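You operate a simulated robot arm through the tools that you are given. There is no shell and no other tool. Be economical: measure what you need, move in short steps, check, and stop when the job is done.

You run a simulated two-armed robot. Do the job below in one go: nothing can be reset, and whatever is moved stays where it is left.

Task
On the top of the orange stand, fold the green sheet cloth in half.

The check looks at the end state, three seconds after you hand in, the way a careful person would. Anything else that was tipped, shoved, dropped, spilled or broken makes it a failure. Flat cloth is picked up by pressing the open fingertips on it (5 to 10 N) and closing them slowly along it; thin cloth reads only 2 to 8 mm in the jaws.

Robot
Two 7-joint arms with two-finger parallel grippers on one trunk, on a base that drives. Base frame: it is fixed to the floor where the robot stands at the start and does not move with it; the origin is under the middle of the robot, x ahead of it, y to its left, z up; the surface under the hand at the start is at about z = 0.85. Lengths are in m, angles in degrees, forces in N, time in s.
The left shoulder is at the start at [0.071, 0.156, 1.005], the right one opposite. Places, roughly: top of the orange stand [0.6, -0.2, 0.8]. Payload 3.91 kg a hand.
The tool frame of a hand sits at the grasp point between the pads (the TCP): z along the fingers, y along the line on which they close. The tips reach 0.03 m beyond it. Largest opening 0.11 m; finger width 0.02, thickness 0.01; the body of the gripper, 0.048 by 0.112 m, starts 0.055 m behind the TCP.
Orientation is told as [roll, pitch, yaw] about the base's x, y, z axes, in that order, counted from this pose: with the fingers straight down and closing along the base's y, the tool's x points along the base's -x, its y along +y and its z along -z.

Tools
- The arms move only by the tool arm_command. It takes "left_steps", "right_steps" or both (then of equal length, played together; a hand with none holds still); each is a list of rows, each an object of numbers (a shift or turn left out is 0, a gripper value left out holds the last): "x", "y", "z": the shift along the tool's x, y, z in units of 20 mm (1.0 is 20 mm); "wx", "wy", "wz": the turn, a rotation vector about the tool's x, y, z in units of 4 degrees (1.0 is 4 degrees); "jaw": the opening, from 0 (shut) to 1 (fully open). In form: [{"x": .., "y": .., "z": .., "wx": .., "wy": .., "wz": .., "jaw": ..}, ...]. A call has 1 to 8 rows; each row shifts and turns the commanded pose from where the row before left it, along the tool's axes as they then stand. A call with a number of a shift or a turn outside -1 to 1 is refused whole. Rows are played at 5 a second. More than 0.05 m and 8.6 degrees between two rows, or a gripper value outside its range, and nothing of the call is played. A pose out of reach is approached as far as the arm can. The call stops where the force on the tool passes 40 N (or 10 N more than at its start, if that is more) or the arm is blocked; 0.2 s more then pass. The fingers move at their own pace (about 0.108 m/s each) and stop on an object; they squeeze with about 42 N. The grip force told is the motor's: it shows also when the fingers shut on nothing. Time passes only in rows, and 0.2 s behind the last, so rows that do not move let the fingers close. The reply holds the time, the measured pose of the TCP, the force on the tool along the base axes, the opening and the grip force, in the units named above and with some noise, with the torque about the TCP (base axes, N m) and any sound that the robot's microphone picked up.
- Cameras (640 x 400 px; columns grow to the right, rows downward): "scene" is now at [0.1325, -0.0359, 1.2284]; the picture's right is [-0.39, -0.92, 0.00], its down [-0.55, 0.23, -0.80] and it looks along [0.74, -0.31, -0.60] (base axes); focal length 214 px, centre (320, 200). "left" rides on the left gripper at [0.072, -0.017, -0.104] in its tool frame; the picture's right is [0.23, 0.97, 0.00], its down [-0.76, 0.18, -0.62] and it looks along [-0.61, 0.14, 0.78] (tool axes); focal length 222 px, centre (320, 200). "right" rides on the right gripper at [0.072, 0.017, -0.103] in its tool frame; the picture's right is [-0.23, 0.97, 0.00], its down [-0.76, -0.18, -0.62] and it looks along [-0.61, -0.14, 0.78] (tool axes); focal length 222 px, centre (320, 200). There is no depth. A picture from a camera that has moved, and an enlarged one, comes with that camera's place and axes in the base frame and with its lens.
- get_image(camera): a new picture of that camera. The clock stands still meanwhile.
- raise_lower(by): slides the trunk up (or, below 0, down) by that many m; the arms and the scene camera ride with it, the base frame stays. It gives what a move gives, with no picture.
- base_move(legs): drives the robot by 1 to 6 legs, each [ahead, left, turn to the left] in m, m and degrees, along the robot's own axes; the way and the turn of a leg run together, so that a leg with both is an arc; at most 1.5 m and 180 degrees a leg. The arms and the cameras ride along, it lands a little off, and it stops where it bumps. It gives what a move gives.
- aim_head(pan, tilt): turns the head with the scene camera to pan (to the left, within 86 degrees either way) and tilt (down, from -29 to 69), counted from straight ahead of the robot. It gives what a move gives.
- zoom(camera, box): a new picture of the part [left, top, right, bottom] of that camera's present view, enlarged. The clock stands still meanwhile.
- hand_in(): hands the job in; it is judged then, once.

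Work in short steps. Places have to be worked out from the pictures, the camera data and where the tool is seen: move nearer, look again, correct. Check each grasp and each placing, and mend what went wrong. You have 120 turns and 88 pictures in all, those below and enlarged ones among them. Open the grippers and draw the arms clear of the work before you hand the job in, unless the task says otherwise; then end with one line.

The tools are called as name(argument=value, ...) on one line, values as JSON. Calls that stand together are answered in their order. arm_command: Moves the arms, as the interface text tells. Its arguments: {"type":"object","properties":{"left_steps":{"type":"array","items":{"type":"object","properties":{"x":{"type":"number"},"y":{"type":"number"},"z":{"type":"number"},"wx":{"type":"number"},"wy":{"type":"number"},"wz":{"type":"number"},"jaw":{"type":"number"}}}},"right_steps":{"type":"array","items":{"type":"object","properties":{"x":{"type":"number"},"y":{"type":"number"},"z":{"type":"number"},"wx":{"type":"number"},"wy":{"type":"number"},"wz":{"type":"number"},"jaw":{"type":"number"}}}}},"required":[]} The other tools are called the same way: raise_lower (by) slides the trunk up or down; base_move (legs) drives the base; aim_head (pan, tilt) turns the head that bears the scene camera; get_image (camera) takes a picture; zoom (camera, box) takes an enlarged picture of a part of a camera's view; hand_in () hands the job in.

At the start:

```text
time_s: 0.0
left_ee_pos: [0.8205, 0.2877, 1.0592]
left_ee_rot: [0.0, 0.0, 0.0]
left_force: [-0.2, 0.4, 0.4]
left_ft_torque: [0.01, -0.01, 0.03]
left_opening: 0.1101
left_grip_force: 0.1
right_ee_pos: [0.7158, -0.5232, 0.9641]
right_ee_rot: [0.0, -0.1, 0.1]
right_force: [0.2, 0.2, -0.3]
right_ft_torque: [0.0, 0.02, 0.0]
right_opening: 0.1101
right_grip_force: 0.0
trunk travel left (down, up): [-0.45, 0.49]
robot x, y, heading: [0.0016, 0.0011, -0.1]
head pan, tilt: [-23.0, 36.9]
```

scene: 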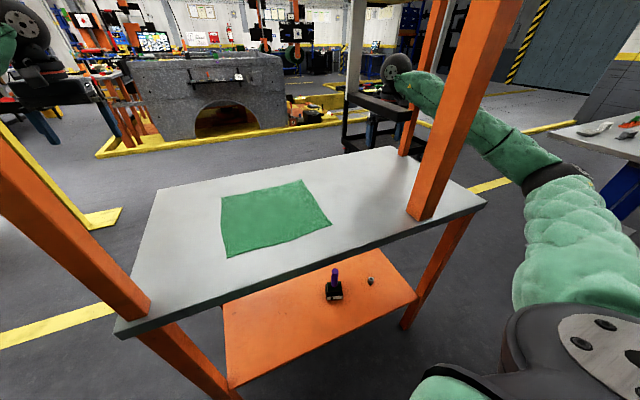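
right: 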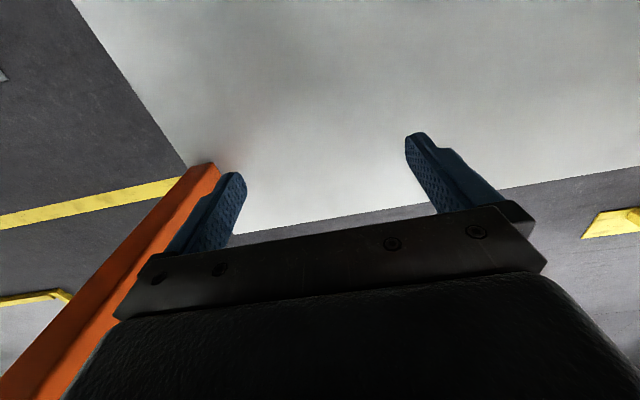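
left: 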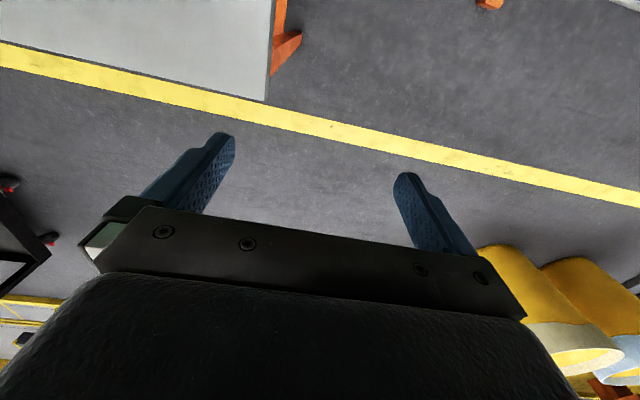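

The cloth looks to lie at about x 0.49–0.73, y −0.22–0.035 on the top. I'll look around to understand the posts and where the arms pass.

aim_head(pan=0, tilt=15)

get_image(camera="scene")

aim_head(pan=-35, tilt=15)

get_image(camera="scene")

aim_head(pan=20, tilt=40)

get_image(camera="scene")

```text
time_s: 0.9
left_ee_pos: [0.8206, 0.2886, 1.0597]
left_ee_rot: [0.1, 0.0, 0.0]
left_force: [-0.2, -0.9, -0.6]
left_ft_torque: [0.0, 0.03, 0.01]
left_opening: 0.1101
left_grip_force: 0.1
right_ee_pos: [0.7162, -0.5231, 0.9636]
right_ee_rot: [0.1, 0.0, 0.0]
right_force: [-1.0, 0.0, 0.3]
right_ft_torque: [0.01, 0.03, 0.01]
right_opening: 0.1103
right_grip_force: 0.0
trunk travel left (down, up): [-0.45, 0.49]
robot x, y, heading: [-0.0003, 0.0022, 0.1]
head pan, tilt: [0.0, 15.0]
```

```text
84 pictures are left
camera scene: at [0.1458, -0.002, 1.2632], right [0.0, -1.0, 0.0], down [-0.26, 0.0, -0.97], along [0.97, 0.0, -0.26], focal length 214 px, centre (320, 200)
```

scene: 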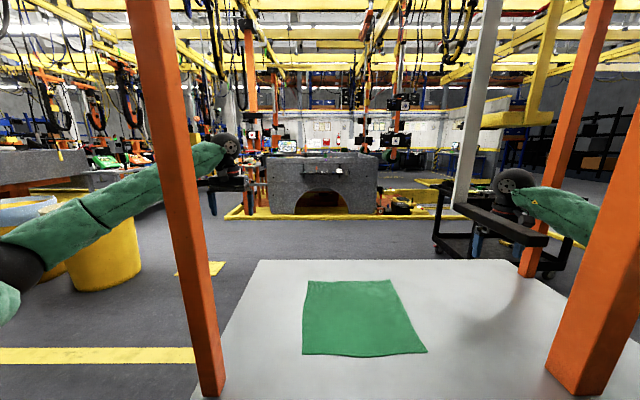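

```text
time_s: 1.9
left_ee_pos: [0.82, 0.2888, 1.0586]
left_ee_rot: [0.0, 0.0, -0.1]
left_force: [0.0, 0.3, 0.7]
left_ft_torque: [0.03, 0.04, 0.01]
left_opening: 0.1098
left_grip_force: 0.1
right_ee_pos: [0.7158, -0.5226, 0.9634]
right_ee_rot: [0.0, 0.0, -0.1]
right_force: [-1.0, -0.1, 0.2]
right_ft_torque: [0.03, 0.01, 0.01]
right_opening: 0.1102
right_grip_force: 0.0
trunk travel left (down, up): [-0.45, 0.49]
robot x, y, heading: [-0.0006, 0.0016, 0.1]
head pan, tilt: [-35.0, 15.0]
```

```text
83 pictures are left
camera scene: at [0.129, -0.0554, 1.2633], right [-0.57, -0.82, 0.0], down [-0.21, 0.15, -0.97], along [0.79, -0.55, -0.26], focal length 214 px, centre (320, 200)
```

scene: 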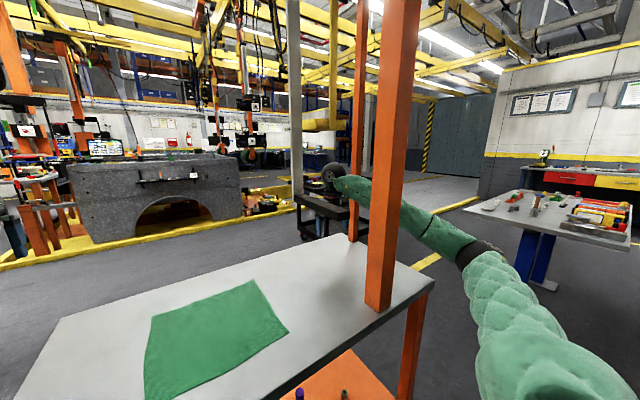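

```text
time_s: 3.1
left_ee_pos: [0.8204, 0.2901, 1.0605]
left_ee_rot: [-0.1, 0.1, 0.1]
left_force: [-0.5, 0.2, -0.4]
left_ft_torque: [0.0, -0.01, 0.03]
left_opening: 0.1098
left_grip_force: 0.0
right_ee_pos: [0.7148, -0.5229, 0.963]
right_ee_rot: [-0.1, 0.0, 0.1]
right_force: [0.2, -0.3, -0.2]
right_ft_torque: [0.02, 0.03, 0.01]
right_opening: 0.11
right_grip_force: 0.1
trunk travel left (down, up): [-0.45, 0.49]
robot x, y, heading: [-0.0007, -0.0005, 0.1]
head pan, tilt: [20.0, 40.0]
```

```text
82 pictures are left
camera scene: at [0.1323, 0.0271, 1.2238], right [0.34, -0.94, 0.0], down [-0.6, -0.22, -0.77], along [0.72, 0.26, -0.64], focal length 214 px, centre (320, 200)
```

scene: 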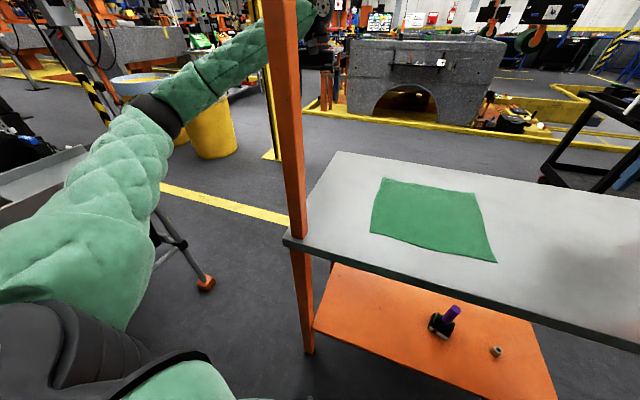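

The top is at about z = 0.85, with front posts near [0.42, 0.18] and [0.42, −0.45]. Both arms pass outside those posts, so I'll spread the hands a little, back the robot off, and come back in with the arms between the posts.

arm_command(right_steps=[{"x": 1}, {"x": 1}, {"y": -1}, {"y": -1}, {"y": -0.8}, {"x": 0.5}], left_steps=[{"y": 0.5}, {"y": 0.5}, {"y": 0.5}, {"y": 0.5}, {}, {}])

aim_head(pan=-35, tilt=25)

get_image(camera="scene")

```text
time_s: 4.5
left_ee_pos: [0.8188, 0.3296, 1.0599]
left_ee_rot: [0.1, 0.0, 0.0]
left_force: [-0.1, 0.1, -0.9]
left_ft_torque: [0.01, -0.03, 0.0]
left_opening: 0.11
left_grip_force: 0.0
right_ee_pos: [0.6645, -0.5799, 0.9633]
right_ee_rot: [0.0, 0.0, 0.1]
right_force: [-0.3, -0.9, 0.6]
right_ft_torque: [-0.03, -0.03, 0.0]
right_opening: 0.11
right_grip_force: 0.1
trunk travel left (down, up): [-0.45, 0.49]
robot x, y, heading: [-0.0008, 0.001, -0.0]
head pan, tilt: [20.0, 40.0]
```

```text
time_s: 5.8
left_ee_pos: [0.8194, 0.3296, 1.0596]
left_ee_rot: [-0.1, 0.0, 0.0]
left_force: [-0.3, -0.3, 0.3]
left_ft_torque: [0.01, 0.03, 0.01]
left_opening: 0.1099
left_grip_force: 0.0
right_ee_pos: [0.6661, -0.5796, 0.9624]
right_ee_rot: [0.0, 0.2, -0.1]
right_force: [-0.6, 0.5, 0.5]
right_ft_torque: [0.02, -0.01, -0.01]
right_opening: 0.1099
right_grip_force: 0.1
trunk travel left (down, up): [-0.45, 0.49]
robot x, y, heading: [0.0012, 0.0031, -0.2]
head pan, tilt: [-35.0, 25.0]
```

```text
81 pictures are left
camera scene: at [0.1279, -0.0547, 1.247], right [-0.57, -0.82, 0.0], down [-0.35, 0.24, -0.91], along [0.74, -0.52, -0.42], focal length 214 px, centre (320, 200)
```

scene: 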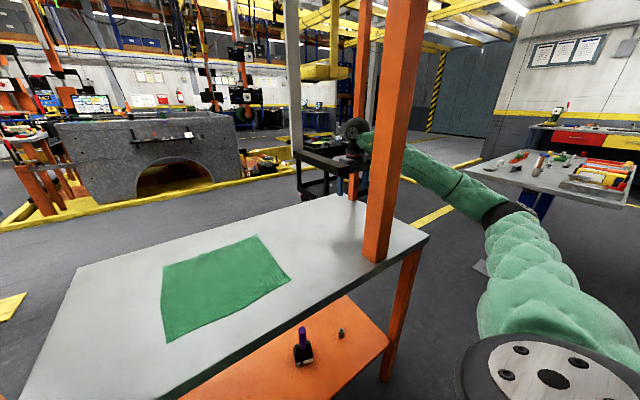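

Clear gap beside both posts. Drive back in short legs.

base_move(legs=[[-0.25, 0, 0]])

get_image(camera="scene")

```text
time_s: 7.6
left_ee_pos: [0.5683, 0.3262, 1.0604]
left_ee_rot: [0.1, 0.0, -0.2]
left_force: [0.1, -0.1, -0.3]
left_ft_torque: [-0.02, -0.05, -0.01]
left_opening: 0.1099
left_grip_force: 0.0
right_ee_pos: [0.4104, -0.5818, 0.9648]
right_ee_rot: [0.0, -0.1, -0.2]
right_force: [0.0, 0.1, 0.1]
right_ft_torque: [-0.01, -0.01, 0.02]
right_opening: 0.1102
right_grip_force: 0.1
trunk travel left (down, up): [-0.45, 0.49]
robot x, y, heading: [-0.2504, 0.0014, 0.0]
head pan, tilt: [-35.0, 25.0]
```

```text
80 pictures are left
camera scene: at [-0.1251, -0.0548, 1.2472], right [-0.58, -0.82, 0.0], down [-0.34, 0.24, -0.91], along [0.74, -0.52, -0.42], focal length 214 px, centre (320, 200)
```

scene: 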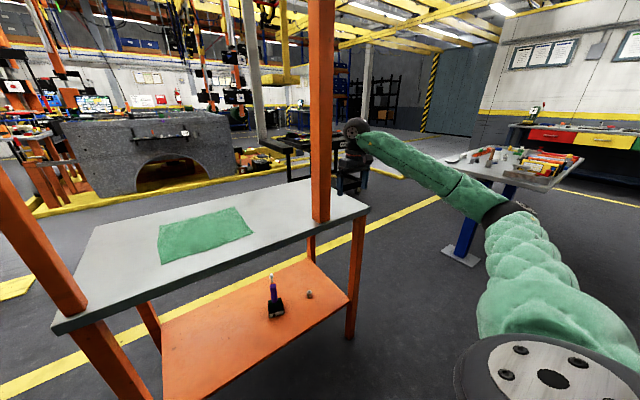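

Depth agrees from here as well (z ≈ 0.85). Continue back, then sidestep right to centre the robot on the cloth.

base_move(legs=[[-0.35, 0, 0], [0, -0.11, 0]])

aim_head(pan=0, tilt=30)

get_image(camera="scene")

```text
time_s: 10.6
left_ee_pos: [0.2205, 0.2188, 1.0597]
left_ee_rot: [0.1, 0.0, -0.3]
left_force: [0.5, -1.4, -0.5]
left_ft_torque: [0.02, 0.01, 0.01]
left_opening: 0.1102
left_grip_force: 0.1
right_ee_pos: [0.0635, -0.6898, 0.9633]
right_ee_rot: [0.1, 0.0, -0.3]
right_force: [0.4, -0.8, -0.4]
right_ft_torque: [0.01, -0.01, 0.0]
right_opening: 0.1098
right_grip_force: 0.1
trunk travel left (down, up): [-0.45, 0.49]
robot x, y, heading: [-0.6001, -0.108, -0.3]
head pan, tilt: [-35.0, 25.0]
```

```text
time_s: 11.7
left_ee_pos: [0.2217, 0.2186, 1.059]
left_ee_rot: [0.0, -0.1, -0.2]
left_force: [-0.5, -0.3, 0.2]
left_ft_torque: [0.01, 0.02, -0.04]
left_opening: 0.1101
left_grip_force: 0.1
right_ee_pos: [0.0649, -0.6887, 0.9634]
right_ee_rot: [0.0, 0.0, -0.2]
right_force: [0.5, -0.3, 0.5]
right_ft_torque: [-0.02, -0.04, 0.0]
right_opening: 0.1101
right_grip_force: 0.0
trunk travel left (down, up): [-0.45, 0.49]
robot x, y, heading: [-0.6021, -0.1066, -0.3]
head pan, tilt: [0.0, 30.0]
```

```text
79 pictures are left
camera scene: at [-0.4568, -0.1095, 1.2391], right [0.0, -1.0, 0.0], down [-0.5, 0.0, -0.87], along [0.87, 0.0, -0.5], focal length 214 px, centre (320, 200)
```

scene: 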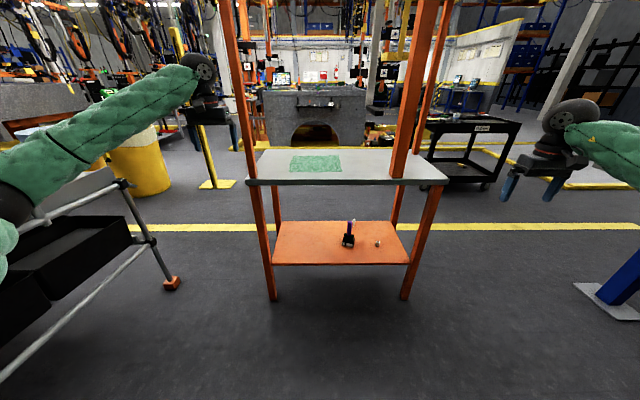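

Posts cleared. Bring both hands in front of the robot (relative x ≈ 0.62, y ≈ ±0.15), over several rows.

arm_command(left_steps=[{"x": 1, "y": -1}, {"x": 1, "y": -1}, {"x": 1, "y": -1}, {"x": 1, "y": -1}, {"x": 1, "y": -1}, {"x": 1, "y": -1}, {"x": 1, "y": -1}, {"x": 1, "y": -1}], right_steps=[{"x": 0.3, "y": 1, "z": -0.5}, {"x": 0.3, "y": 1, "z": -0.5}, {"x": 0.3, "y": 1, "z": -0.5}, {"x": 0.3, "y": 1, "z": -0.5}, {"x": 0.3, "y": 1, "z": -0.5}, {"x": 0.3, "y": 1, "z": -0.5}, {"x": 0.3, "y": 1, "z": -0.5}, {"x": 0.3, "y": 1, "z": -0.5}])

arm_command(left_steps=[{"x": 1, "y": -0.5}, {}, {}, {}, {}, {}, {}, {}], right_steps=[{"y": 1}, {"y": 1}, {"y": 1}, {"y": 1}, {"y": 1}, {"y": 1}, {"y": 1}, {"y": 1}])

arm_command(right_steps=[{"y": 1}, {"y": 1}, {"y": 1}, {"y": 1}, {"y": 1}])

get_image(camera="scene")

```text
time_s: 13.4
left_ee_pos: [0.0598, 0.0613, 1.0593]
left_ee_rot: [0.0, 0.0, -0.3]
left_force: [-0.8, 0.2, 0.1]
left_ft_torque: [-0.03, -0.03, 0.02]
left_opening: 0.11
left_grip_force: 0.1
right_ee_pos: [0.0163, -0.5281, 1.0431]
right_ee_rot: [0.1, 0.1, -0.3]
right_force: [0.3, -0.3, -0.2]
right_ft_torque: [0.04, -0.02, 0.01]
right_opening: 0.1099
right_grip_force: 0.2
trunk travel left (down, up): [-0.45, 0.49]
robot x, y, heading: [-0.602, -0.1046, 0.1]
head pan, tilt: [0.0, 30.0]
```

```text
time_s: 15.2
left_ee_pos: [0.0413, 0.0511, 1.0582]
left_ee_rot: [0.1, -0.1, -0.2]
left_force: [-0.5, -0.6, -0.2]
left_ft_torque: [0.0, 0.03, 0.03]
left_opening: 0.1101
left_grip_force: 0.0
right_ee_pos: [0.0173, -0.3677, 1.0422]
right_ee_rot: [0.1, -0.1, -0.2]
right_force: [0.1, -0.3, -0.5]
right_ft_torque: [-0.02, 0.0, 0.01]
right_opening: 0.11
right_grip_force: 0.1
trunk travel left (down, up): [-0.45, 0.49]
robot x, y, heading: [-0.6002, -0.1068, -0.2]
head pan, tilt: [0.0, 30.0]
```

```text
time_s: 16.4
left_ee_pos: [0.042, 0.0507, 1.0581]
left_ee_rot: [0.0, 0.0, -0.3]
left_force: [-0.3, 0.1, -0.3]
left_ft_torque: [0.01, 0.01, 0.0]
left_opening: 0.1101
left_grip_force: 0.1
right_ee_pos: [0.0174, -0.2656, 1.0416]
right_ee_rot: [0.0, 0.0, -0.3]
right_force: [-0.5, -0.3, 0.1]
right_ft_torque: [-0.04, 0.02, -0.03]
right_opening: 0.1101
right_grip_force: 0.0
trunk travel left (down, up): [-0.45, 0.49]
robot x, y, heading: [-0.6026, -0.1106, -0.2]
head pan, tilt: [0.0, 30.0]
```

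```text
78 pictures are left
camera scene: at [-0.4566, -0.1089, 1.239], right [0.0, -1.0, 0.0], down [-0.5, 0.0, -0.87], along [0.87, 0.0, -0.5], focal length 214 px, centre (320, 200)
```

scene: 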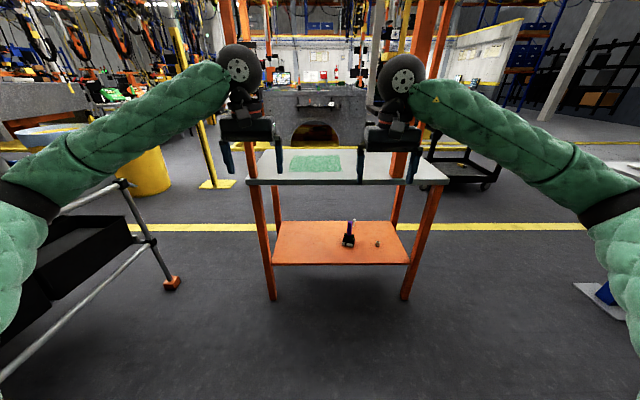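

The elbows spread wide, so from the front both arms can't work between the posts. The back side of the stand has no post near the cloth, so I'll check the passage on the right side of the stand.

aim_head(pan=-55, tilt=25)

get_image(camera="scene")

aim_head(pan=50, tilt=25)

get_image(camera="scene")

```text
time_s: 17.7
left_ee_pos: [0.04, 0.0508, 1.0589]
left_ee_rot: [-0.1, 0.0, -0.2]
left_force: [0.1, -0.5, -1.0]
left_ft_torque: [-0.02, -0.03, 0.01]
left_opening: 0.1102
left_grip_force: 0.0
right_ee_pos: [0.0189, -0.2657, 1.0429]
right_ee_rot: [-0.1, 0.1, -0.2]
right_force: [-0.5, -0.2, 0.7]
right_ft_torque: [0.02, 0.02, -0.03]
right_opening: 0.11
right_grip_force: 0.0
trunk travel left (down, up): [-0.45, 0.49]
robot x, y, heading: [-0.6008, -0.1056, -0.2]
head pan, tilt: [-55.0, 25.0]
```

```text
77 pictures are left
camera scene: at [-0.4945, -0.1846, 1.2471], right [-0.82, -0.57, 0.0], down [-0.24, 0.35, -0.91], along [0.52, -0.74, -0.42], focal length 214 px, centre (320, 200)
```

scene: 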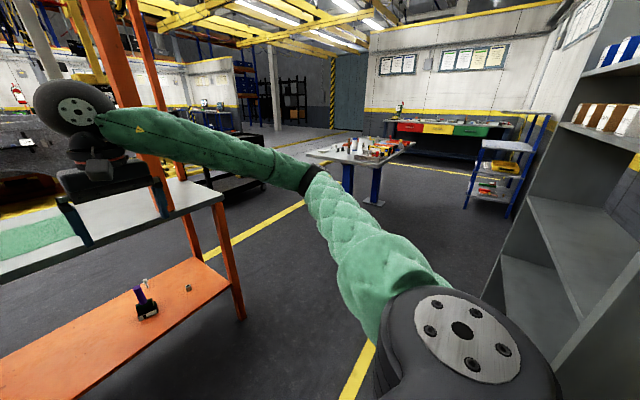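

```text
time_s: 19.5
left_ee_pos: [0.0405, 0.0493, 1.0596]
left_ee_rot: [0.0, 0.0, -0.2]
left_force: [0.6, -0.1, 0.1]
left_ft_torque: [0.03, -0.02, 0.01]
left_opening: 0.11
left_grip_force: 0.1
right_ee_pos: [0.0172, -0.2662, 1.0417]
right_ee_rot: [-0.1, 0.0, -0.2]
right_force: [-0.8, 0.7, 0.0]
right_ft_torque: [0.0, -0.05, 0.01]
right_opening: 0.1099
right_grip_force: 0.1
trunk travel left (down, up): [-0.45, 0.49]
robot x, y, heading: [-0.6016, -0.1064, -0.3]
head pan, tilt: [50.0, 25.0]
```

```text
76 pictures are left
camera scene: at [-0.4877, -0.0387, 1.2471], right [0.76, -0.65, 0.0], down [-0.27, -0.32, -0.91], along [0.59, 0.69, -0.42], focal length 214 px, centre (320, 200)
```

scene: 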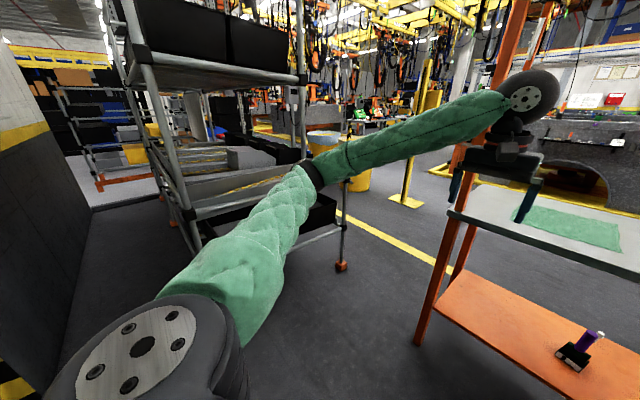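

The aisle to the right of the stand runs from y ≈ −0.67 to −1.72 (work table edge), which is enough. I'll raise the trunk a bit, sidestep right into line with the aisle, and look ahead.

raise_lower(by=0.2)

base_move(legs=[[0.05, -0.55, 0], [0.05, -0.55, 0]])

aim_head(pan=0, tilt=35)

get_image(camera="scene")

```text
time_s: 21.7
left_ee_pos: [0.0409, 0.0507, 1.2584]
left_ee_rot: [0.0, 0.0, -0.1]
left_force: [-0.8, -0.1, -0.4]
left_ft_torque: [0.04, -0.02, 0.03]
left_opening: 0.1099
left_grip_force: 0.0
right_ee_pos: [0.0168, -0.2656, 1.2404]
right_ee_rot: [0.1, 0.0, -0.2]
right_force: [0.8, 0.3, -0.3]
right_ft_torque: [0.01, -0.01, 0.0]
right_opening: 0.1101
right_grip_force: 0.1
trunk travel left (down, up): [-0.65, 0.29]
robot x, y, heading: [-0.5943, -0.1085, -0.4]
head pan, tilt: [50.0, 25.0]
```

```text
time_s: 24.9
left_ee_pos: [0.097, -0.5124, 1.2577]
left_ee_rot: [0.2, 0.1, -2.1]
left_force: [-0.1, -0.8, -0.7]
left_ft_torque: [-0.04, 0.03, -0.01]
left_opening: 0.1099
left_grip_force: 0.1
right_ee_pos: [0.0632, -0.8286, 1.2415]
right_ee_rot: [0.0, 0.1, -2.1]
right_force: [-0.7, -0.6, 0.1]
right_ft_torque: [0.04, 0.01, 0.01]
right_opening: 0.11
right_grip_force: 0.1
trunk travel left (down, up): [-0.65, 0.29]
robot x, y, heading: [-0.5491, -0.6476, -2.2]
head pan, tilt: [50.0, 25.0]
stopped in leg 1: the robot was blocked; the commanded pose is now the measured one
```

```text
time_s: 26.1
left_ee_pos: [0.0959, -0.5116, 1.258]
left_ee_rot: [0.0, 0.0, -2.1]
left_force: [-0.1, 0.2, -0.2]
left_ft_torque: [0.01, 0.02, 0.01]
left_opening: 0.11
left_grip_force: 0.0
right_ee_pos: [0.0628, -0.8267, 1.2413]
right_ee_rot: [0.1, 0.0, -2.1]
right_force: [0.3, 0.0, -0.2]
right_ft_torque: [-0.01, 0.0, 0.03]
right_opening: 0.11
right_grip_force: 0.1
trunk travel left (down, up): [-0.65, 0.29]
robot x, y, heading: [-0.5492, -0.6468, -1.9]
head pan, tilt: [0.0, 35.0]
```

```text
75 pictures are left
camera scene: at [-0.4088, -0.6551, 1.4313], right [-0.04, -1.0, 0.0], down [-0.57, 0.02, -0.82], along [0.82, -0.03, -0.57], focal length 214 px, centre (320, 200)
```

scene: 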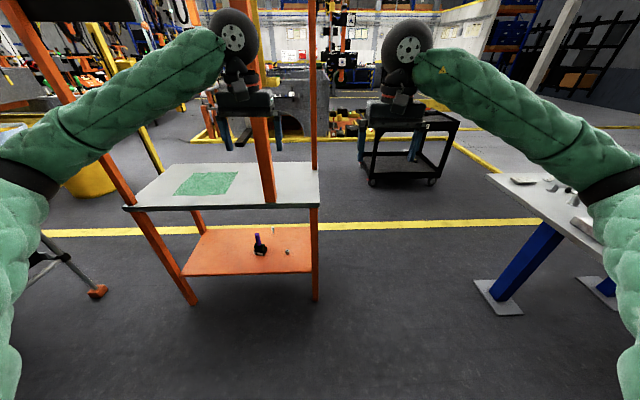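

The base was blocked by something on its right; I'll look there before moving.

aim_head(pan=-86, tilt=45)

get_image(camera="scene")

```text
time_s: 27.7
left_ee_pos: [0.0968, -0.5107, 1.2586]
left_ee_rot: [0.0, 0.0, -2.1]
left_force: [0.5, 0.1, -0.6]
left_ft_torque: [0.01, -0.01, -0.01]
left_opening: 0.1099
left_grip_force: 0.1
right_ee_pos: [0.0612, -0.827, 1.2426]
right_ee_rot: [-0.1, -0.1, -2.1]
right_force: [0.5, -0.8, -0.3]
right_ft_torque: [-0.04, -0.01, 0.02]
right_opening: 0.11
right_grip_force: 0.0
trunk travel left (down, up): [-0.65, 0.29]
robot x, y, heading: [-0.5483, -0.6432, -2.0]
head pan, tilt: [-85.9, 45.0]
```

```text
74 pictures are left
camera scene: at [-0.4937, -0.7334, 1.4165], right [-1.0, -0.04, 0.0], down [-0.03, 0.71, -0.71], along [0.02, -0.71, -0.71], focal length 214 px, centre (320, 200)
```

scene: 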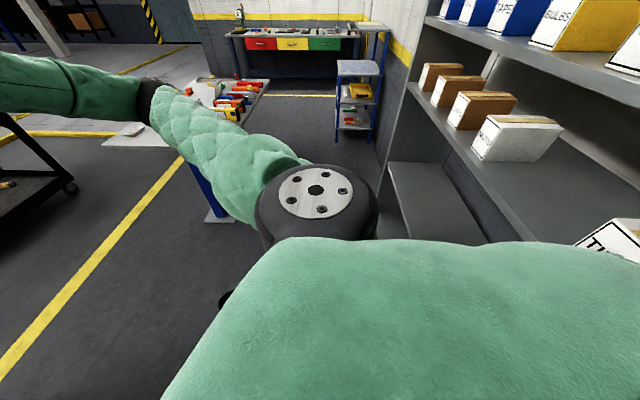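

The grey shelf beside the robot's rear-right is what stopped it. I'll move away from it, forward, and turn slightly right so the hands clear the front-right post.

base_move(legs=[[0.06, 0.04, 0], [0.08, 0, -15]])

aim_head(pan=-60, tilt=40)

get_image(camera="scene")

```text
time_s: 29.6
left_ee_pos: [0.2499, -0.6601, 1.2582]
left_ee_rot: [0.1, 0.1, -17.1]
left_force: [0.8, -0.2, 0.1]
left_ft_torque: [0.04, -0.03, 0.01]
left_opening: 0.1099
left_grip_force: 0.0
right_ee_pos: [0.1358, -0.9562, 1.2413]
right_ee_rot: [0.2, -0.1, -17.2]
right_force: [0.1, -1.0, 0.0]
right_ft_torque: [0.06, -0.01, 0.03]
right_opening: 0.11
right_grip_force: 0.1
trunk travel left (down, up): [-0.65, 0.29]
robot x, y, heading: [-0.4079, -0.6235, -17.3]
head pan, tilt: [-85.9, 45.0]
```

```text
time_s: 30.5
left_ee_pos: [0.2509, -0.6579, 1.2581]
left_ee_rot: [0.0, 0.0, -17.0]
left_force: [0.2, 0.2, 0.8]
left_ft_torque: [-0.01, 0.03, -0.01]
left_opening: 0.1098
left_grip_force: 0.0
right_ee_pos: [0.1358, -0.9546, 1.2421]
right_ee_rot: [0.0, -0.1, -17.1]
right_force: [0.0, 0.1, 0.1]
right_ft_torque: [-0.02, -0.04, 0.02]
right_opening: 0.1099
right_grip_force: 0.1
trunk travel left (down, up): [-0.65, 0.29]
robot x, y, heading: [-0.4074, -0.6243, -17.5]
head pan, tilt: [-60.0, 40.0]
```

```text
73 pictures are left
camera scene: at [-0.3393, -0.7232, 1.4238], right [-0.97, -0.22, 0.0], down [-0.14, 0.63, -0.77], along [0.17, -0.75, -0.64], focal length 214 px, centre (320, 200)
```

scene: 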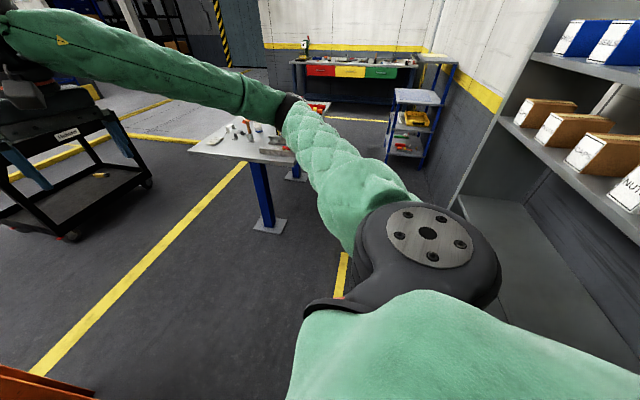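

Space ahead-right is open floor. Move diagonally toward the aisle mouth.

base_move(legs=[[0.28, -0.2, 0], [0.05, -0.25, 0]])

aim_head(pan=17, tilt=35)

get_image(camera="scene")

```text
time_s: 32.2
left_ee_pos: [0.3615, -0.7995, 1.2596]
left_ee_rot: [0.8, -0.3, -14.8]
left_force: [0.6, -0.2, -0.7]
left_ft_torque: [-0.01, 0.05, 0.02]
left_opening: 0.11
left_grip_force: 0.0
right_ee_pos: [0.2648, -1.1049, 1.2504]
right_ee_rot: [0.4, -0.9, -14.4]
right_force: [-0.5, -0.7, -0.3]
right_ft_torque: [0.05, 0.02, 0.0]
right_opening: 0.1103
right_grip_force: 0.2
trunk travel left (down, up): [-0.65, 0.29]
robot x, y, heading: [-0.2756, -0.7948, -14.2]
head pan, tilt: [-60.0, 40.0]
stopped in leg 1: the robot was blocked; the commanded pose is now the measured one
```

```text
time_s: 33.7
left_ee_pos: [0.3605, -0.7987, 1.2622]
left_ee_rot: [0.8, -0.3, -14.6]
left_force: [0.4, -0.2, 0.4]
left_ft_torque: [-0.01, 0.02, 0.01]
left_opening: 0.11
left_grip_force: 0.1
right_ee_pos: [0.264, -1.1024, 1.2521]
right_ee_rot: [0.4, -1.2, -14.4]
right_force: [1.4, 0.8, -0.5]
right_ft_torque: [-0.01, 0.02, 0.03]
right_opening: 0.1101
right_grip_force: 0.1
trunk travel left (down, up): [-0.65, 0.29]
robot x, y, heading: [-0.2724, -0.7955, -14.2]
head pan, tilt: [17.0, 35.0]
```

```text
72 pictures are left
camera scene: at [-0.1591, -0.8082, 1.4331], right [0.05, -1.0, 0.0], down [-0.56, -0.03, -0.83], along [0.83, 0.04, -0.56], focal length 214 px, centre (320, 200)
```

scene: 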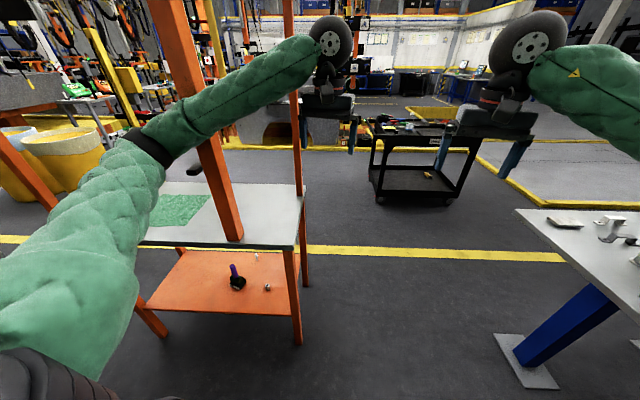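

The left forearm touched the front-right post (the post hasn't shifted). I'll back off, then stretch both hands forward to narrow the elbows.

base_move(legs=[[-0.08, 0, 0]])

arm_command(left_steps=[{"x": -1, "y": -0.5}, {"x": -1, "y": -0.5}, {"x": -1, "y": -0.5}, {"x": -1, "y": -0.5}, {"x": -1, "y": -0.5}, {"x": -1, "y": -0.5}, {"x": -1}, {"x": -1}], right_steps=[{"x": -1}, {"x": -1}, {"x": -1}, {"x": -1}, {"x": -1}, {"x": -1}, {"x": -1}, {"x": -1}])

arm_command(left_steps=[{"x": -1}, {"x": -1}, {"x": -1}, {"x": -1}], right_steps=[{"x": -1}, {"x": -1}, {"x": -1}, {"x": -1}])

aim_head(pan=10, tilt=35)

get_image(camera="scene")

```text
time_s: 34.4
left_ee_pos: [0.3611, -0.7994, 1.261]
left_ee_rot: [0.9, -0.5, -14.8]
left_force: [0.4, -0.6, 0.1]
left_ft_torque: [0.02, 0.02, -0.01]
left_opening: 0.1101
left_grip_force: 0.0
right_ee_pos: [0.2666, -1.1039, 1.251]
right_ee_rot: [0.4, -0.8, -14.2]
right_force: [0.4, -0.2, -0.1]
right_ft_torque: [0.0, -0.03, -0.03]
right_opening: 0.11
right_grip_force: 0.1
trunk travel left (down, up): [-0.65, 0.29]
robot x, y, heading: [-0.2796, -0.7976, -14.1]
head pan, tilt: [17.0, 35.0]
stopped in leg 1: the robot was blocked; the commanded pose is now the measured one
```

```text
time_s: 36.4
left_ee_pos: [0.4816, -0.8267, 1.2613]
left_ee_rot: [0.6, -0.4, -9.7]
left_force: [-0.4, 0.3, -0.3]
left_ft_torque: [0.01, 0.02, -0.01]
left_opening: 0.1101
left_grip_force: 0.1
right_ee_pos: [0.4213, -1.0783, 1.2484]
right_ee_rot: [0.3, -0.6, -9.4]
right_force: [0.3, -1.0, -1.2]
right_ft_torque: [0.01, -0.04, 0.0]
right_opening: 0.1098
right_grip_force: 0.0
trunk travel left (down, up): [-0.65, 0.29]
robot x, y, heading: [-0.3112, -0.7932, -9.5]
head pan, tilt: [17.0, 35.0]
stopped in row 8 (left hand): the arm was blocked; the commanded pose is now the measured one
```

```text
time_s: 37.4
left_ee_pos: [0.5633, -0.839, 1.2566]
left_ee_rot: [0.6, 0.0, -9.6]
left_force: [0.6, -0.1, -0.5]
left_ft_torque: [0.0, -0.02, -0.01]
left_opening: 0.11
left_grip_force: 0.0
right_ee_pos: [0.5026, -1.0897, 1.2481]
right_ee_rot: [0.2, -0.5, -9.6]
right_force: [0.4, -0.1, -0.3]
right_ft_torque: [0.03, 0.0, 0.0]
right_opening: 0.1099
right_grip_force: 0.1
trunk travel left (down, up): [-0.65, 0.29]
robot x, y, heading: [-0.309, -0.7911, -9.6]
head pan, tilt: [17.0, 35.0]
```

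```text
time_s: 38.1
left_ee_pos: [0.5633, -0.8383, 1.2567]
left_ee_rot: [0.6, 0.0, -9.7]
left_force: [-0.3, 0.7, 0.1]
left_ft_torque: [0.02, 0.01, -0.02]
left_opening: 0.1103
left_grip_force: 0.0
right_ee_pos: [0.5031, -1.0898, 1.2474]
right_ee_rot: [0.1, -0.5, -9.5]
right_force: [-0.7, -0.2, 0.0]
right_ft_torque: [0.01, 0.0, 0.02]
right_opening: 0.1102
right_grip_force: 0.0
trunk travel left (down, up): [-0.65, 0.29]
robot x, y, heading: [-0.3093, -0.7919, -9.4]
head pan, tilt: [10.0, 35.0]
```

```text
71 pictures are left
camera scene: at [-0.1803, -0.8041, 1.4323], right [0.01, -1.0, 0.0], down [-0.57, 0.0, -0.82], along [0.82, 0.01, -0.57], focal length 214 px, centre (320, 200)
```

scene: 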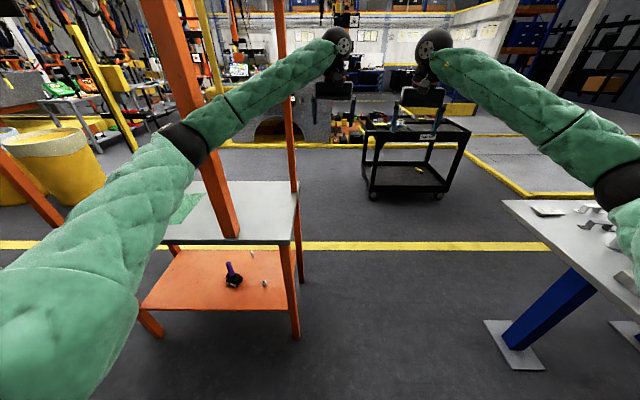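

The elbow is next to the front-right post, and the backward block suggests the shelf is behind-right. Let me look right again before moving.

aim_head(pan=-86, tilt=60)

get_image(camera="scene")

aim_head(pan=45, tilt=35)

get_image(camera="scene")

```text
time_s: 39.8
left_ee_pos: [0.5634, -0.8391, 1.2555]
left_ee_rot: [0.6, -0.1, -9.6]
left_force: [-0.6, -0.2, -0.5]
left_ft_torque: [0.01, 0.01, 0.01]
left_opening: 0.1102
left_grip_force: 0.0
right_ee_pos: [0.5028, -1.0907, 1.2471]
right_ee_rot: [0.2, -0.4, -9.6]
right_force: [0.7, -0.5, 0.0]
right_ft_torque: [-0.01, -0.01, 0.0]
right_opening: 0.1102
right_grip_force: 0.0
trunk travel left (down, up): [-0.65, 0.29]
robot x, y, heading: [-0.3099, -0.7895, -9.3]
head pan, tilt: [-85.9, 60.0]
```

```text
70 pictures are left
camera scene: at [-0.274, -0.8717, 1.3971], right [-1.0, 0.09, -0.01], down [0.09, 0.86, -0.5], along [-0.04, -0.5, -0.87], focal length 214 px, centre (320, 200)
```

scene: 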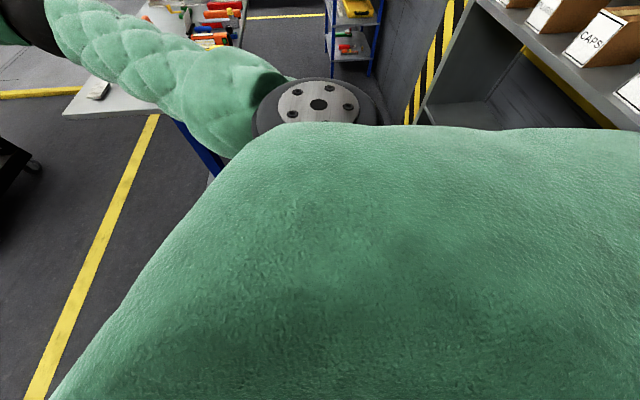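

```text
time_s: 41.9
left_ee_pos: [0.5634, -0.8386, 1.2568]
left_ee_rot: [0.6, 0.0, -9.8]
left_force: [0.6, -0.6, 0.0]
left_ft_torque: [-0.03, 0.02, 0.01]
left_opening: 0.11
left_grip_force: 0.1
right_ee_pos: [0.5023, -1.091, 1.2465]
right_ee_rot: [0.3, -0.5, -9.6]
right_force: [-0.1, -0.6, 0.5]
right_ft_torque: [0.0, 0.03, 0.01]
right_opening: 0.1102
right_grip_force: 0.1
trunk travel left (down, up): [-0.65, 0.29]
robot x, y, heading: [-0.3112, -0.7939, -9.9]
head pan, tilt: [45.0, 35.0]
```

```text
69 pictures are left
camera scene: at [-0.1961, -0.7546, 1.4323], right [0.58, -0.81, 0.0], down [-0.46, -0.33, -0.82], along [0.67, 0.48, -0.57], focal length 214 px, centre (320, 200)
```

scene: 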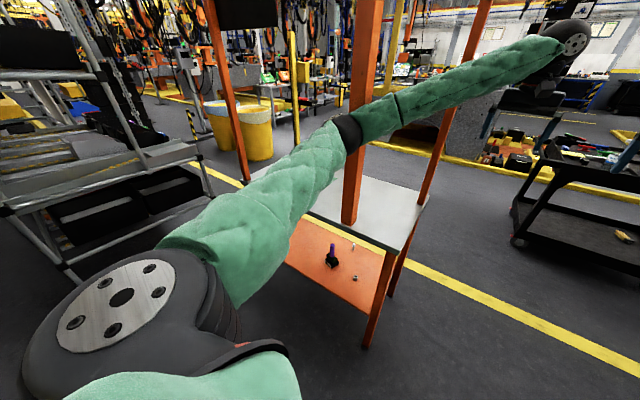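

The shelf's face is at x ≈ −1.1, well behind now; the forearm was rubbing the post's right side. Shift the robot right, away from the post.

base_move(legs=[[-0.01, -0.2, 0]])

get_image(camera="scene")

```text
time_s: 43.5
left_ee_pos: [0.5279, -1.0342, 1.2511]
left_ee_rot: [0.5, 0.2, -9.7]
left_force: [-0.1, -0.5, 0.3]
left_ft_torque: [0.01, -0.05, 0.01]
left_opening: 0.1098
left_grip_force: 0.0
right_ee_pos: [0.4683, -1.2863, 1.241]
right_ee_rot: [-0.1, -0.2, -9.5]
right_force: [0.7, -0.6, 0.0]
right_ft_torque: [0.01, 0.03, -0.02]
right_opening: 0.1099
right_grip_force: 0.1
trunk travel left (down, up): [-0.65, 0.29]
robot x, y, heading: [-0.3555, -0.99, -9.3]
head pan, tilt: [45.0, 35.0]
```

```text
68 pictures are left
camera scene: at [-0.2292, -0.9496, 1.4314], right [0.58, -0.81, 0.0], down [-0.47, -0.33, -0.82], along [0.67, 0.48, -0.57], focal length 214 px, centre (320, 200)
```

scene: 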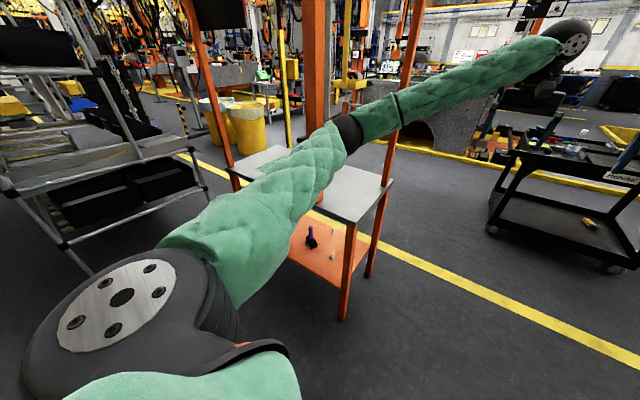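

Free now. Align with the aisle: y ≈ −1.27, heading 0.

base_move(legs=[[0.04, -0.27, 0], [0, 0, 9.3]])

aim_head(pan=0, tilt=35)

get_image(camera="scene")

```text
time_s: 46.2
left_ee_pos: [0.5191, -1.1656, 1.249]
left_ee_rot: [0.3, 0.4, 0.0]
left_force: [0.5, 0.2, -0.5]
left_ft_torque: [0.01, -0.03, 0.01]
left_opening: 0.11
left_grip_force: 0.0
right_ee_pos: [0.502, -1.4225, 1.2411]
right_ee_rot: [-0.1, 0.0, 0.2]
right_force: [-0.1, -0.3, -0.5]
right_ft_torque: [0.01, 0.0, 0.02]
right_opening: 0.1106
right_grip_force: 0.1
trunk travel left (down, up): [-0.65, 0.29]
robot x, y, heading: [-0.3562, -1.2736, 0.1]
head pan, tilt: [45.0, 35.0]
```

```text
time_s: 47.3
left_ee_pos: [0.5191, -1.1657, 1.2492]
left_ee_rot: [0.4, 0.3, 0.0]
left_force: [-0.5, 0.7, 0.1]
left_ft_torque: [-0.02, 0.04, -0.02]
left_opening: 0.11
left_grip_force: 0.0
right_ee_pos: [0.5019, -1.4245, 1.2414]
right_ee_rot: [0.0, 0.0, 0.3]
right_force: [-0.4, -0.1, -0.2]
right_ft_torque: [0.01, 0.02, 0.01]
right_opening: 0.1102
right_grip_force: 0.0
trunk travel left (down, up): [-0.65, 0.29]
robot x, y, heading: [-0.3552, -1.2731, 0.1]
head pan, tilt: [0.0, 35.0]
```

```text
67 pictures are left
camera scene: at [-0.2172, -1.273, 1.4313], right [0.0, -1.0, 0.0], down [-0.57, 0.0, -0.82], along [0.82, 0.0, -0.57], focal length 214 px, centre (320, 200)
```

scene: 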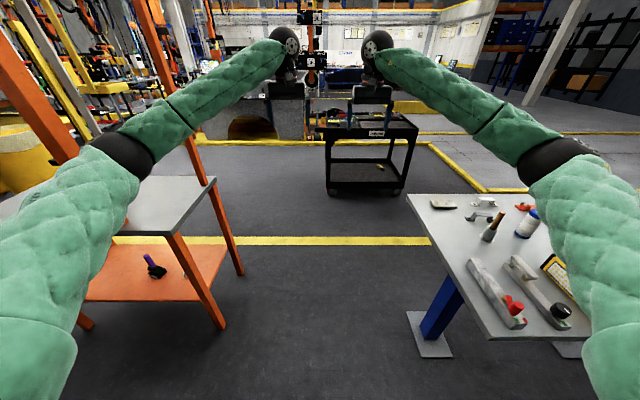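

Aisle clear: stand side at y ≈ −0.7, work table at −1.72, cart ahead from x ≈ 2.05. Drive forward 1 m and check.

base_move(legs=[[0.5, 0, 0], [0.5, 0, 0]])

get_image(camera="scene")

```text
time_s: 52.9
left_ee_pos: [1.5418, -1.1554, 1.2506]
left_ee_rot: [0.4, 0.4, 0.3]
left_force: [0.9, 0.0, 0.2]
left_ft_torque: [-0.02, 0.03, 0.02]
left_opening: 0.1101
left_grip_force: 0.0
right_ee_pos: [1.5268, -1.4152, 1.2414]
right_ee_rot: [0.0, 0.1, 0.4]
right_force: [-0.1, -0.5, -0.1]
right_ft_torque: [-0.01, 0.0, -0.03]
right_opening: 0.11
right_grip_force: 0.0
trunk travel left (down, up): [-0.65, 0.29]
robot x, y, heading: [0.6665, -1.2646, 0.4]
head pan, tilt: [0.0, 35.0]
```

```text
66 pictures are left
camera scene: at [0.8072, -1.2662, 1.4313], right [0.01, -1.0, 0.0], down [-0.57, 0.0, -0.82], along [0.82, 0.01, -0.57], focal length 214 px, centre (320, 200)
```

scene: 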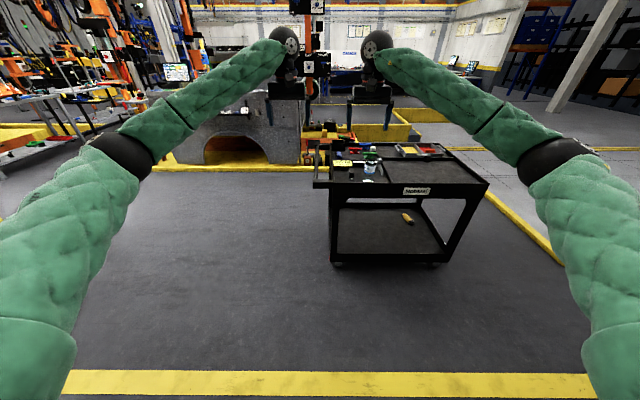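

Now continue forward and arc left to get behind the stand.

base_move(legs=[[0.6, 0, 0], [0.18, 0.15, 0], [0.1, 0.5, 0], [0.05, 0.5, 0]])

get_image(camera="scene")

```text
time_s: 62.8
left_ee_pos: [2.4557, 0.0168, 1.2511]
left_ee_rot: [0.4, 0.4, 0.7]
left_force: [0.0, -0.6, 0.5]
left_ft_torque: [-0.01, 0.0, 0.02]
left_opening: 0.1101
left_grip_force: 0.0
right_ee_pos: [2.4411, -0.2403, 1.242]
right_ee_rot: [0.0, 0.0, 0.9]
right_force: [-0.6, 0.0, -0.1]
right_ft_torque: [-0.01, -0.01, 0.0]
right_opening: 0.1102
right_grip_force: 0.1
trunk travel left (down, up): [-0.65, 0.29]
robot x, y, heading: [1.5801, -0.0972, 1.0]
head pan, tilt: [0.0, 35.0]
```

```text
65 pictures are left
camera scene: at [1.7212, -0.0974, 1.4313], right [0.02, -1.0, 0.0], down [-0.57, -0.01, -0.82], along [0.82, 0.01, -0.57], focal length 214 px, centre (320, 200)
```

scene: 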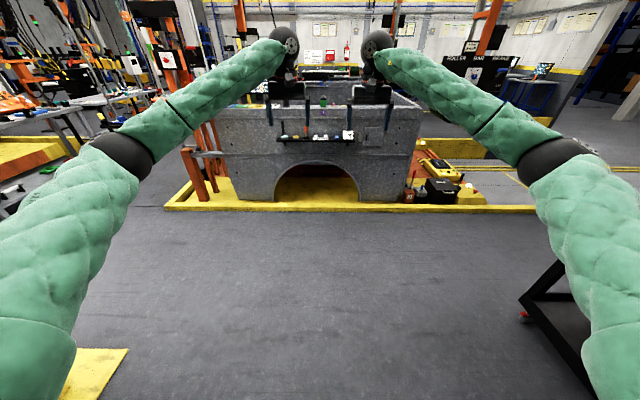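

Open floor ahead. Move forward a bit for clearance, then turn around to face the stand.

base_move(legs=[[0.38, 0, 0], [0, 0, 90], [0, 0, 89]])

get_image(camera="scene")

```text
time_s: 72.8
left_ee_pos: [1.0734, -0.1773, 1.2506]
left_ee_rot: [0.4, 0.5, 178.5]
left_force: [0.0, -0.5, 0.0]
left_ft_torque: [0.0, 0.0, 0.02]
left_opening: 0.1099
left_grip_force: 0.0
right_ee_pos: [1.0968, 0.0797, 1.2415]
right_ee_rot: [0.1, 0.0, 178.7]
right_force: [0.1, 0.4, -0.1]
right_ft_torque: [0.02, 0.01, -0.02]
right_opening: 0.1101
right_grip_force: 0.0
trunk travel left (down, up): [-0.65, 0.29]
robot x, y, heading: [1.9526, -0.0914, 178.7]
head pan, tilt: [0.0, 35.0]
```

```text
64 pictures are left
camera scene: at [1.8148, -0.0924, 1.4313], right [0.02, 1.0, 0.0], down [0.57, -0.01, -0.82], along [-0.82, 0.02, -0.57], focal length 214 px, centre (320, 200)
```

scene: 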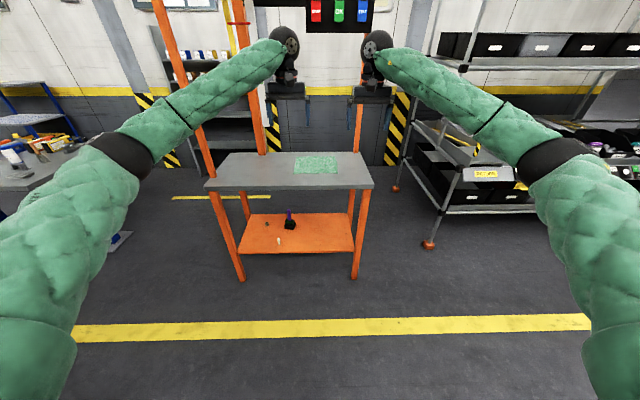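

Facing the stand now, and the back-left corner has no post. Retract the hands, drive up to about x = 1.36, then look at the cloth.

arm_command(left_steps=[{"x": 1}, {"x": 1}, {"x": 1}, {"x": 1}, {"x": 1}, {"x": 1}, {"x": 1}, {"x": 1}], right_steps=[{"x": 1}, {"x": 1}, {"x": 1}, {"x": 1}, {"x": 1}, {"x": 1}, {"x": 1}, {"x": 1}])

base_move(legs=[[0.58, 0, 1]])

aim_head(pan=0, tilt=55)

get_image(camera="scene")

```text
time_s: 74.5
left_ee_pos: [1.2342, -0.181, 1.2506]
left_ee_rot: [0.4, 0.2, 178.7]
left_force: [1.4, -0.5, 1.1]
left_ft_torque: [0.01, 0.04, -0.02]
left_opening: 0.1099
left_grip_force: 0.1
right_ee_pos: [1.2595, 0.0786, 1.243]
right_ee_rot: [0.0, -0.1, 178.6]
right_force: [-0.2, -0.1, 0.5]
right_ft_torque: [0.0, -0.02, 0.06]
right_opening: 0.1101
right_grip_force: 0.0
trunk travel left (down, up): [-0.65, 0.29]
robot x, y, heading: [1.9504, -0.0936, 178.5]
head pan, tilt: [0.0, 35.0]
```

```text
time_s: 77.5
left_ee_pos: [0.7481, -0.1783, 1.2655]
left_ee_rot: [0.8, -1.2, 178.5]
left_force: [-0.7, 0.6, 0.1]
left_ft_torque: [0.01, -0.03, 0.0]
left_opening: 0.1102
left_grip_force: 0.0
right_ee_pos: [0.7577, 0.0781, 1.2525]
right_ee_rot: [0.4, -0.9, -180.0]
right_force: [0.5, 0.9, 0.2]
right_ft_torque: [-0.02, 0.0, 0.0]
right_opening: 0.1101
right_grip_force: 0.0
trunk travel left (down, up): [-0.65, 0.29]
robot x, y, heading: [1.4417, -0.0874, -179.9]
head pan, tilt: [0.0, 35.0]
stopped in leg 1: the robot was blocked; the commanded pose is now the measured one
```

```text
time_s: 78.3
left_ee_pos: [0.7479, -0.1786, 1.2638]
left_ee_rot: [0.9, -0.9, 178.7]
left_force: [-0.3, 0.1, 0.0]
left_ft_torque: [0.01, 0.02, -0.01]
left_opening: 0.1099
left_grip_force: 0.0
right_ee_pos: [0.7588, 0.0784, 1.2524]
right_ee_rot: [0.4, -1.0, 180.0]
right_force: [-0.5, -0.1, 0.8]
right_ft_torque: [-0.01, 0.01, -0.02]
right_opening: 0.1099
right_grip_force: 0.0
trunk travel left (down, up): [-0.65, 0.29]
robot x, y, heading: [1.4411, -0.0875, -180.0]
head pan, tilt: [0.0, 55.0]
```

```text
63 pictures are left
camera scene: at [1.3377, -0.0803, 1.4046], right [0.0, 1.0, -0.01], down [0.81, 0.0, -0.59], along [-0.59, -0.01, -0.81], focal length 214 px, centre (320, 200)
```

scene: 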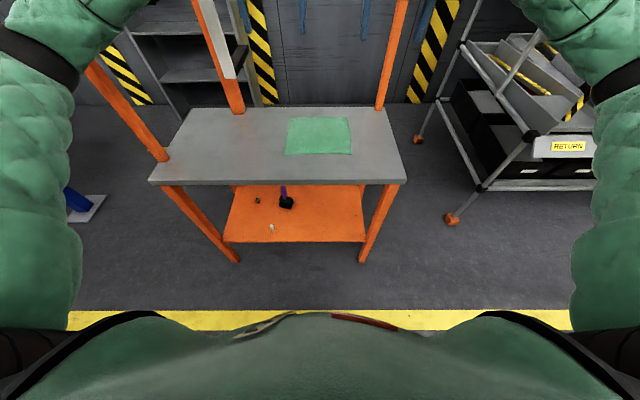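

The base was stopped again. Re-reading the pictures, a grey column hangs over the stand at about [0.70, −0.37] with its bottom at z ≈ 1.1, and the left forearm probably touched it. I'll back off a little and inspect.

base_move(legs=[[-0.15, 0, 0]])

aim_head(pan=10, tilt=25)

get_image(camera="scene")

get_image(camera="left")

```text
time_s: 79.6
left_ee_pos: [0.8729, -0.1841, 1.2537]
left_ee_rot: [0.5, -0.1, 178.8]
left_force: [0.4, -0.6, -0.8]
left_ft_torque: [-0.02, 0.0, 0.04]
left_opening: 0.1098
left_grip_force: 0.1
right_ee_pos: [0.887, 0.074, 1.2435]
right_ee_rot: [0.0, -0.1, 179.8]
right_force: [0.0, 0.2, 0.2]
right_ft_torque: [-0.01, 0.02, 0.01]
right_opening: 0.1101
right_grip_force: 0.1
trunk travel left (down, up): [-0.65, 0.29]
robot x, y, heading: [1.5828, -0.0851, 180.1]
head pan, tilt: [0.0, 55.0]
```

```text
time_s: 80.6
left_ee_pos: [0.8722, -0.1842, 1.2523]
left_ee_rot: [0.4, 0.0, 178.8]
left_force: [-0.3, 0.1, -0.1]
left_ft_torque: [0.02, -0.03, 0.01]
left_opening: 0.1098
left_grip_force: 0.1
right_ee_pos: [0.8854, 0.0739, 1.2436]
right_ee_rot: [-0.1, -0.2, 179.8]
right_force: [0.2, -0.5, 0.6]
right_ft_torque: [0.0, -0.01, 0.0]
right_opening: 0.1099
right_grip_force: 0.1
trunk travel left (down, up): [-0.65, 0.29]
robot x, y, heading: [1.5854, -0.0865, 180.1]
head pan, tilt: [10.0, 25.0]
```

```text
62 pictures are left
camera scene: at [1.4431, -0.1039, 1.4469], right [-0.17, 0.99, 0.0], down [0.42, 0.07, -0.91], along [-0.89, -0.16, -0.42], focal length 214 px, centre (320, 200)
```

scene: 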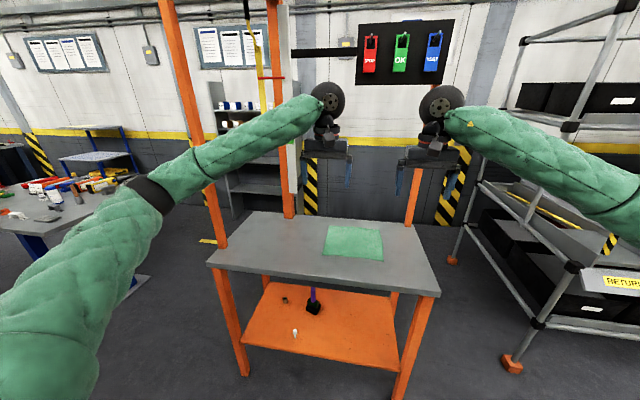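

```text
61 pictures are left
camera left: at [0.945, -0.1681, 1.3561], right [0.21, -0.98, 0.01], down [-0.77, -0.16, 0.62], along [-0.61, -0.13, -0.78], focal length 222 px, centre (320, 200)
```

left: 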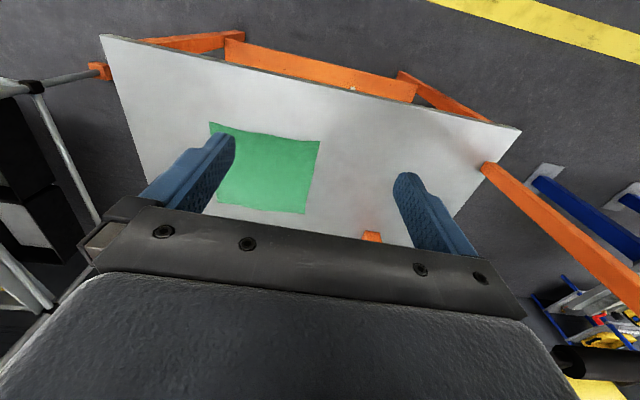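

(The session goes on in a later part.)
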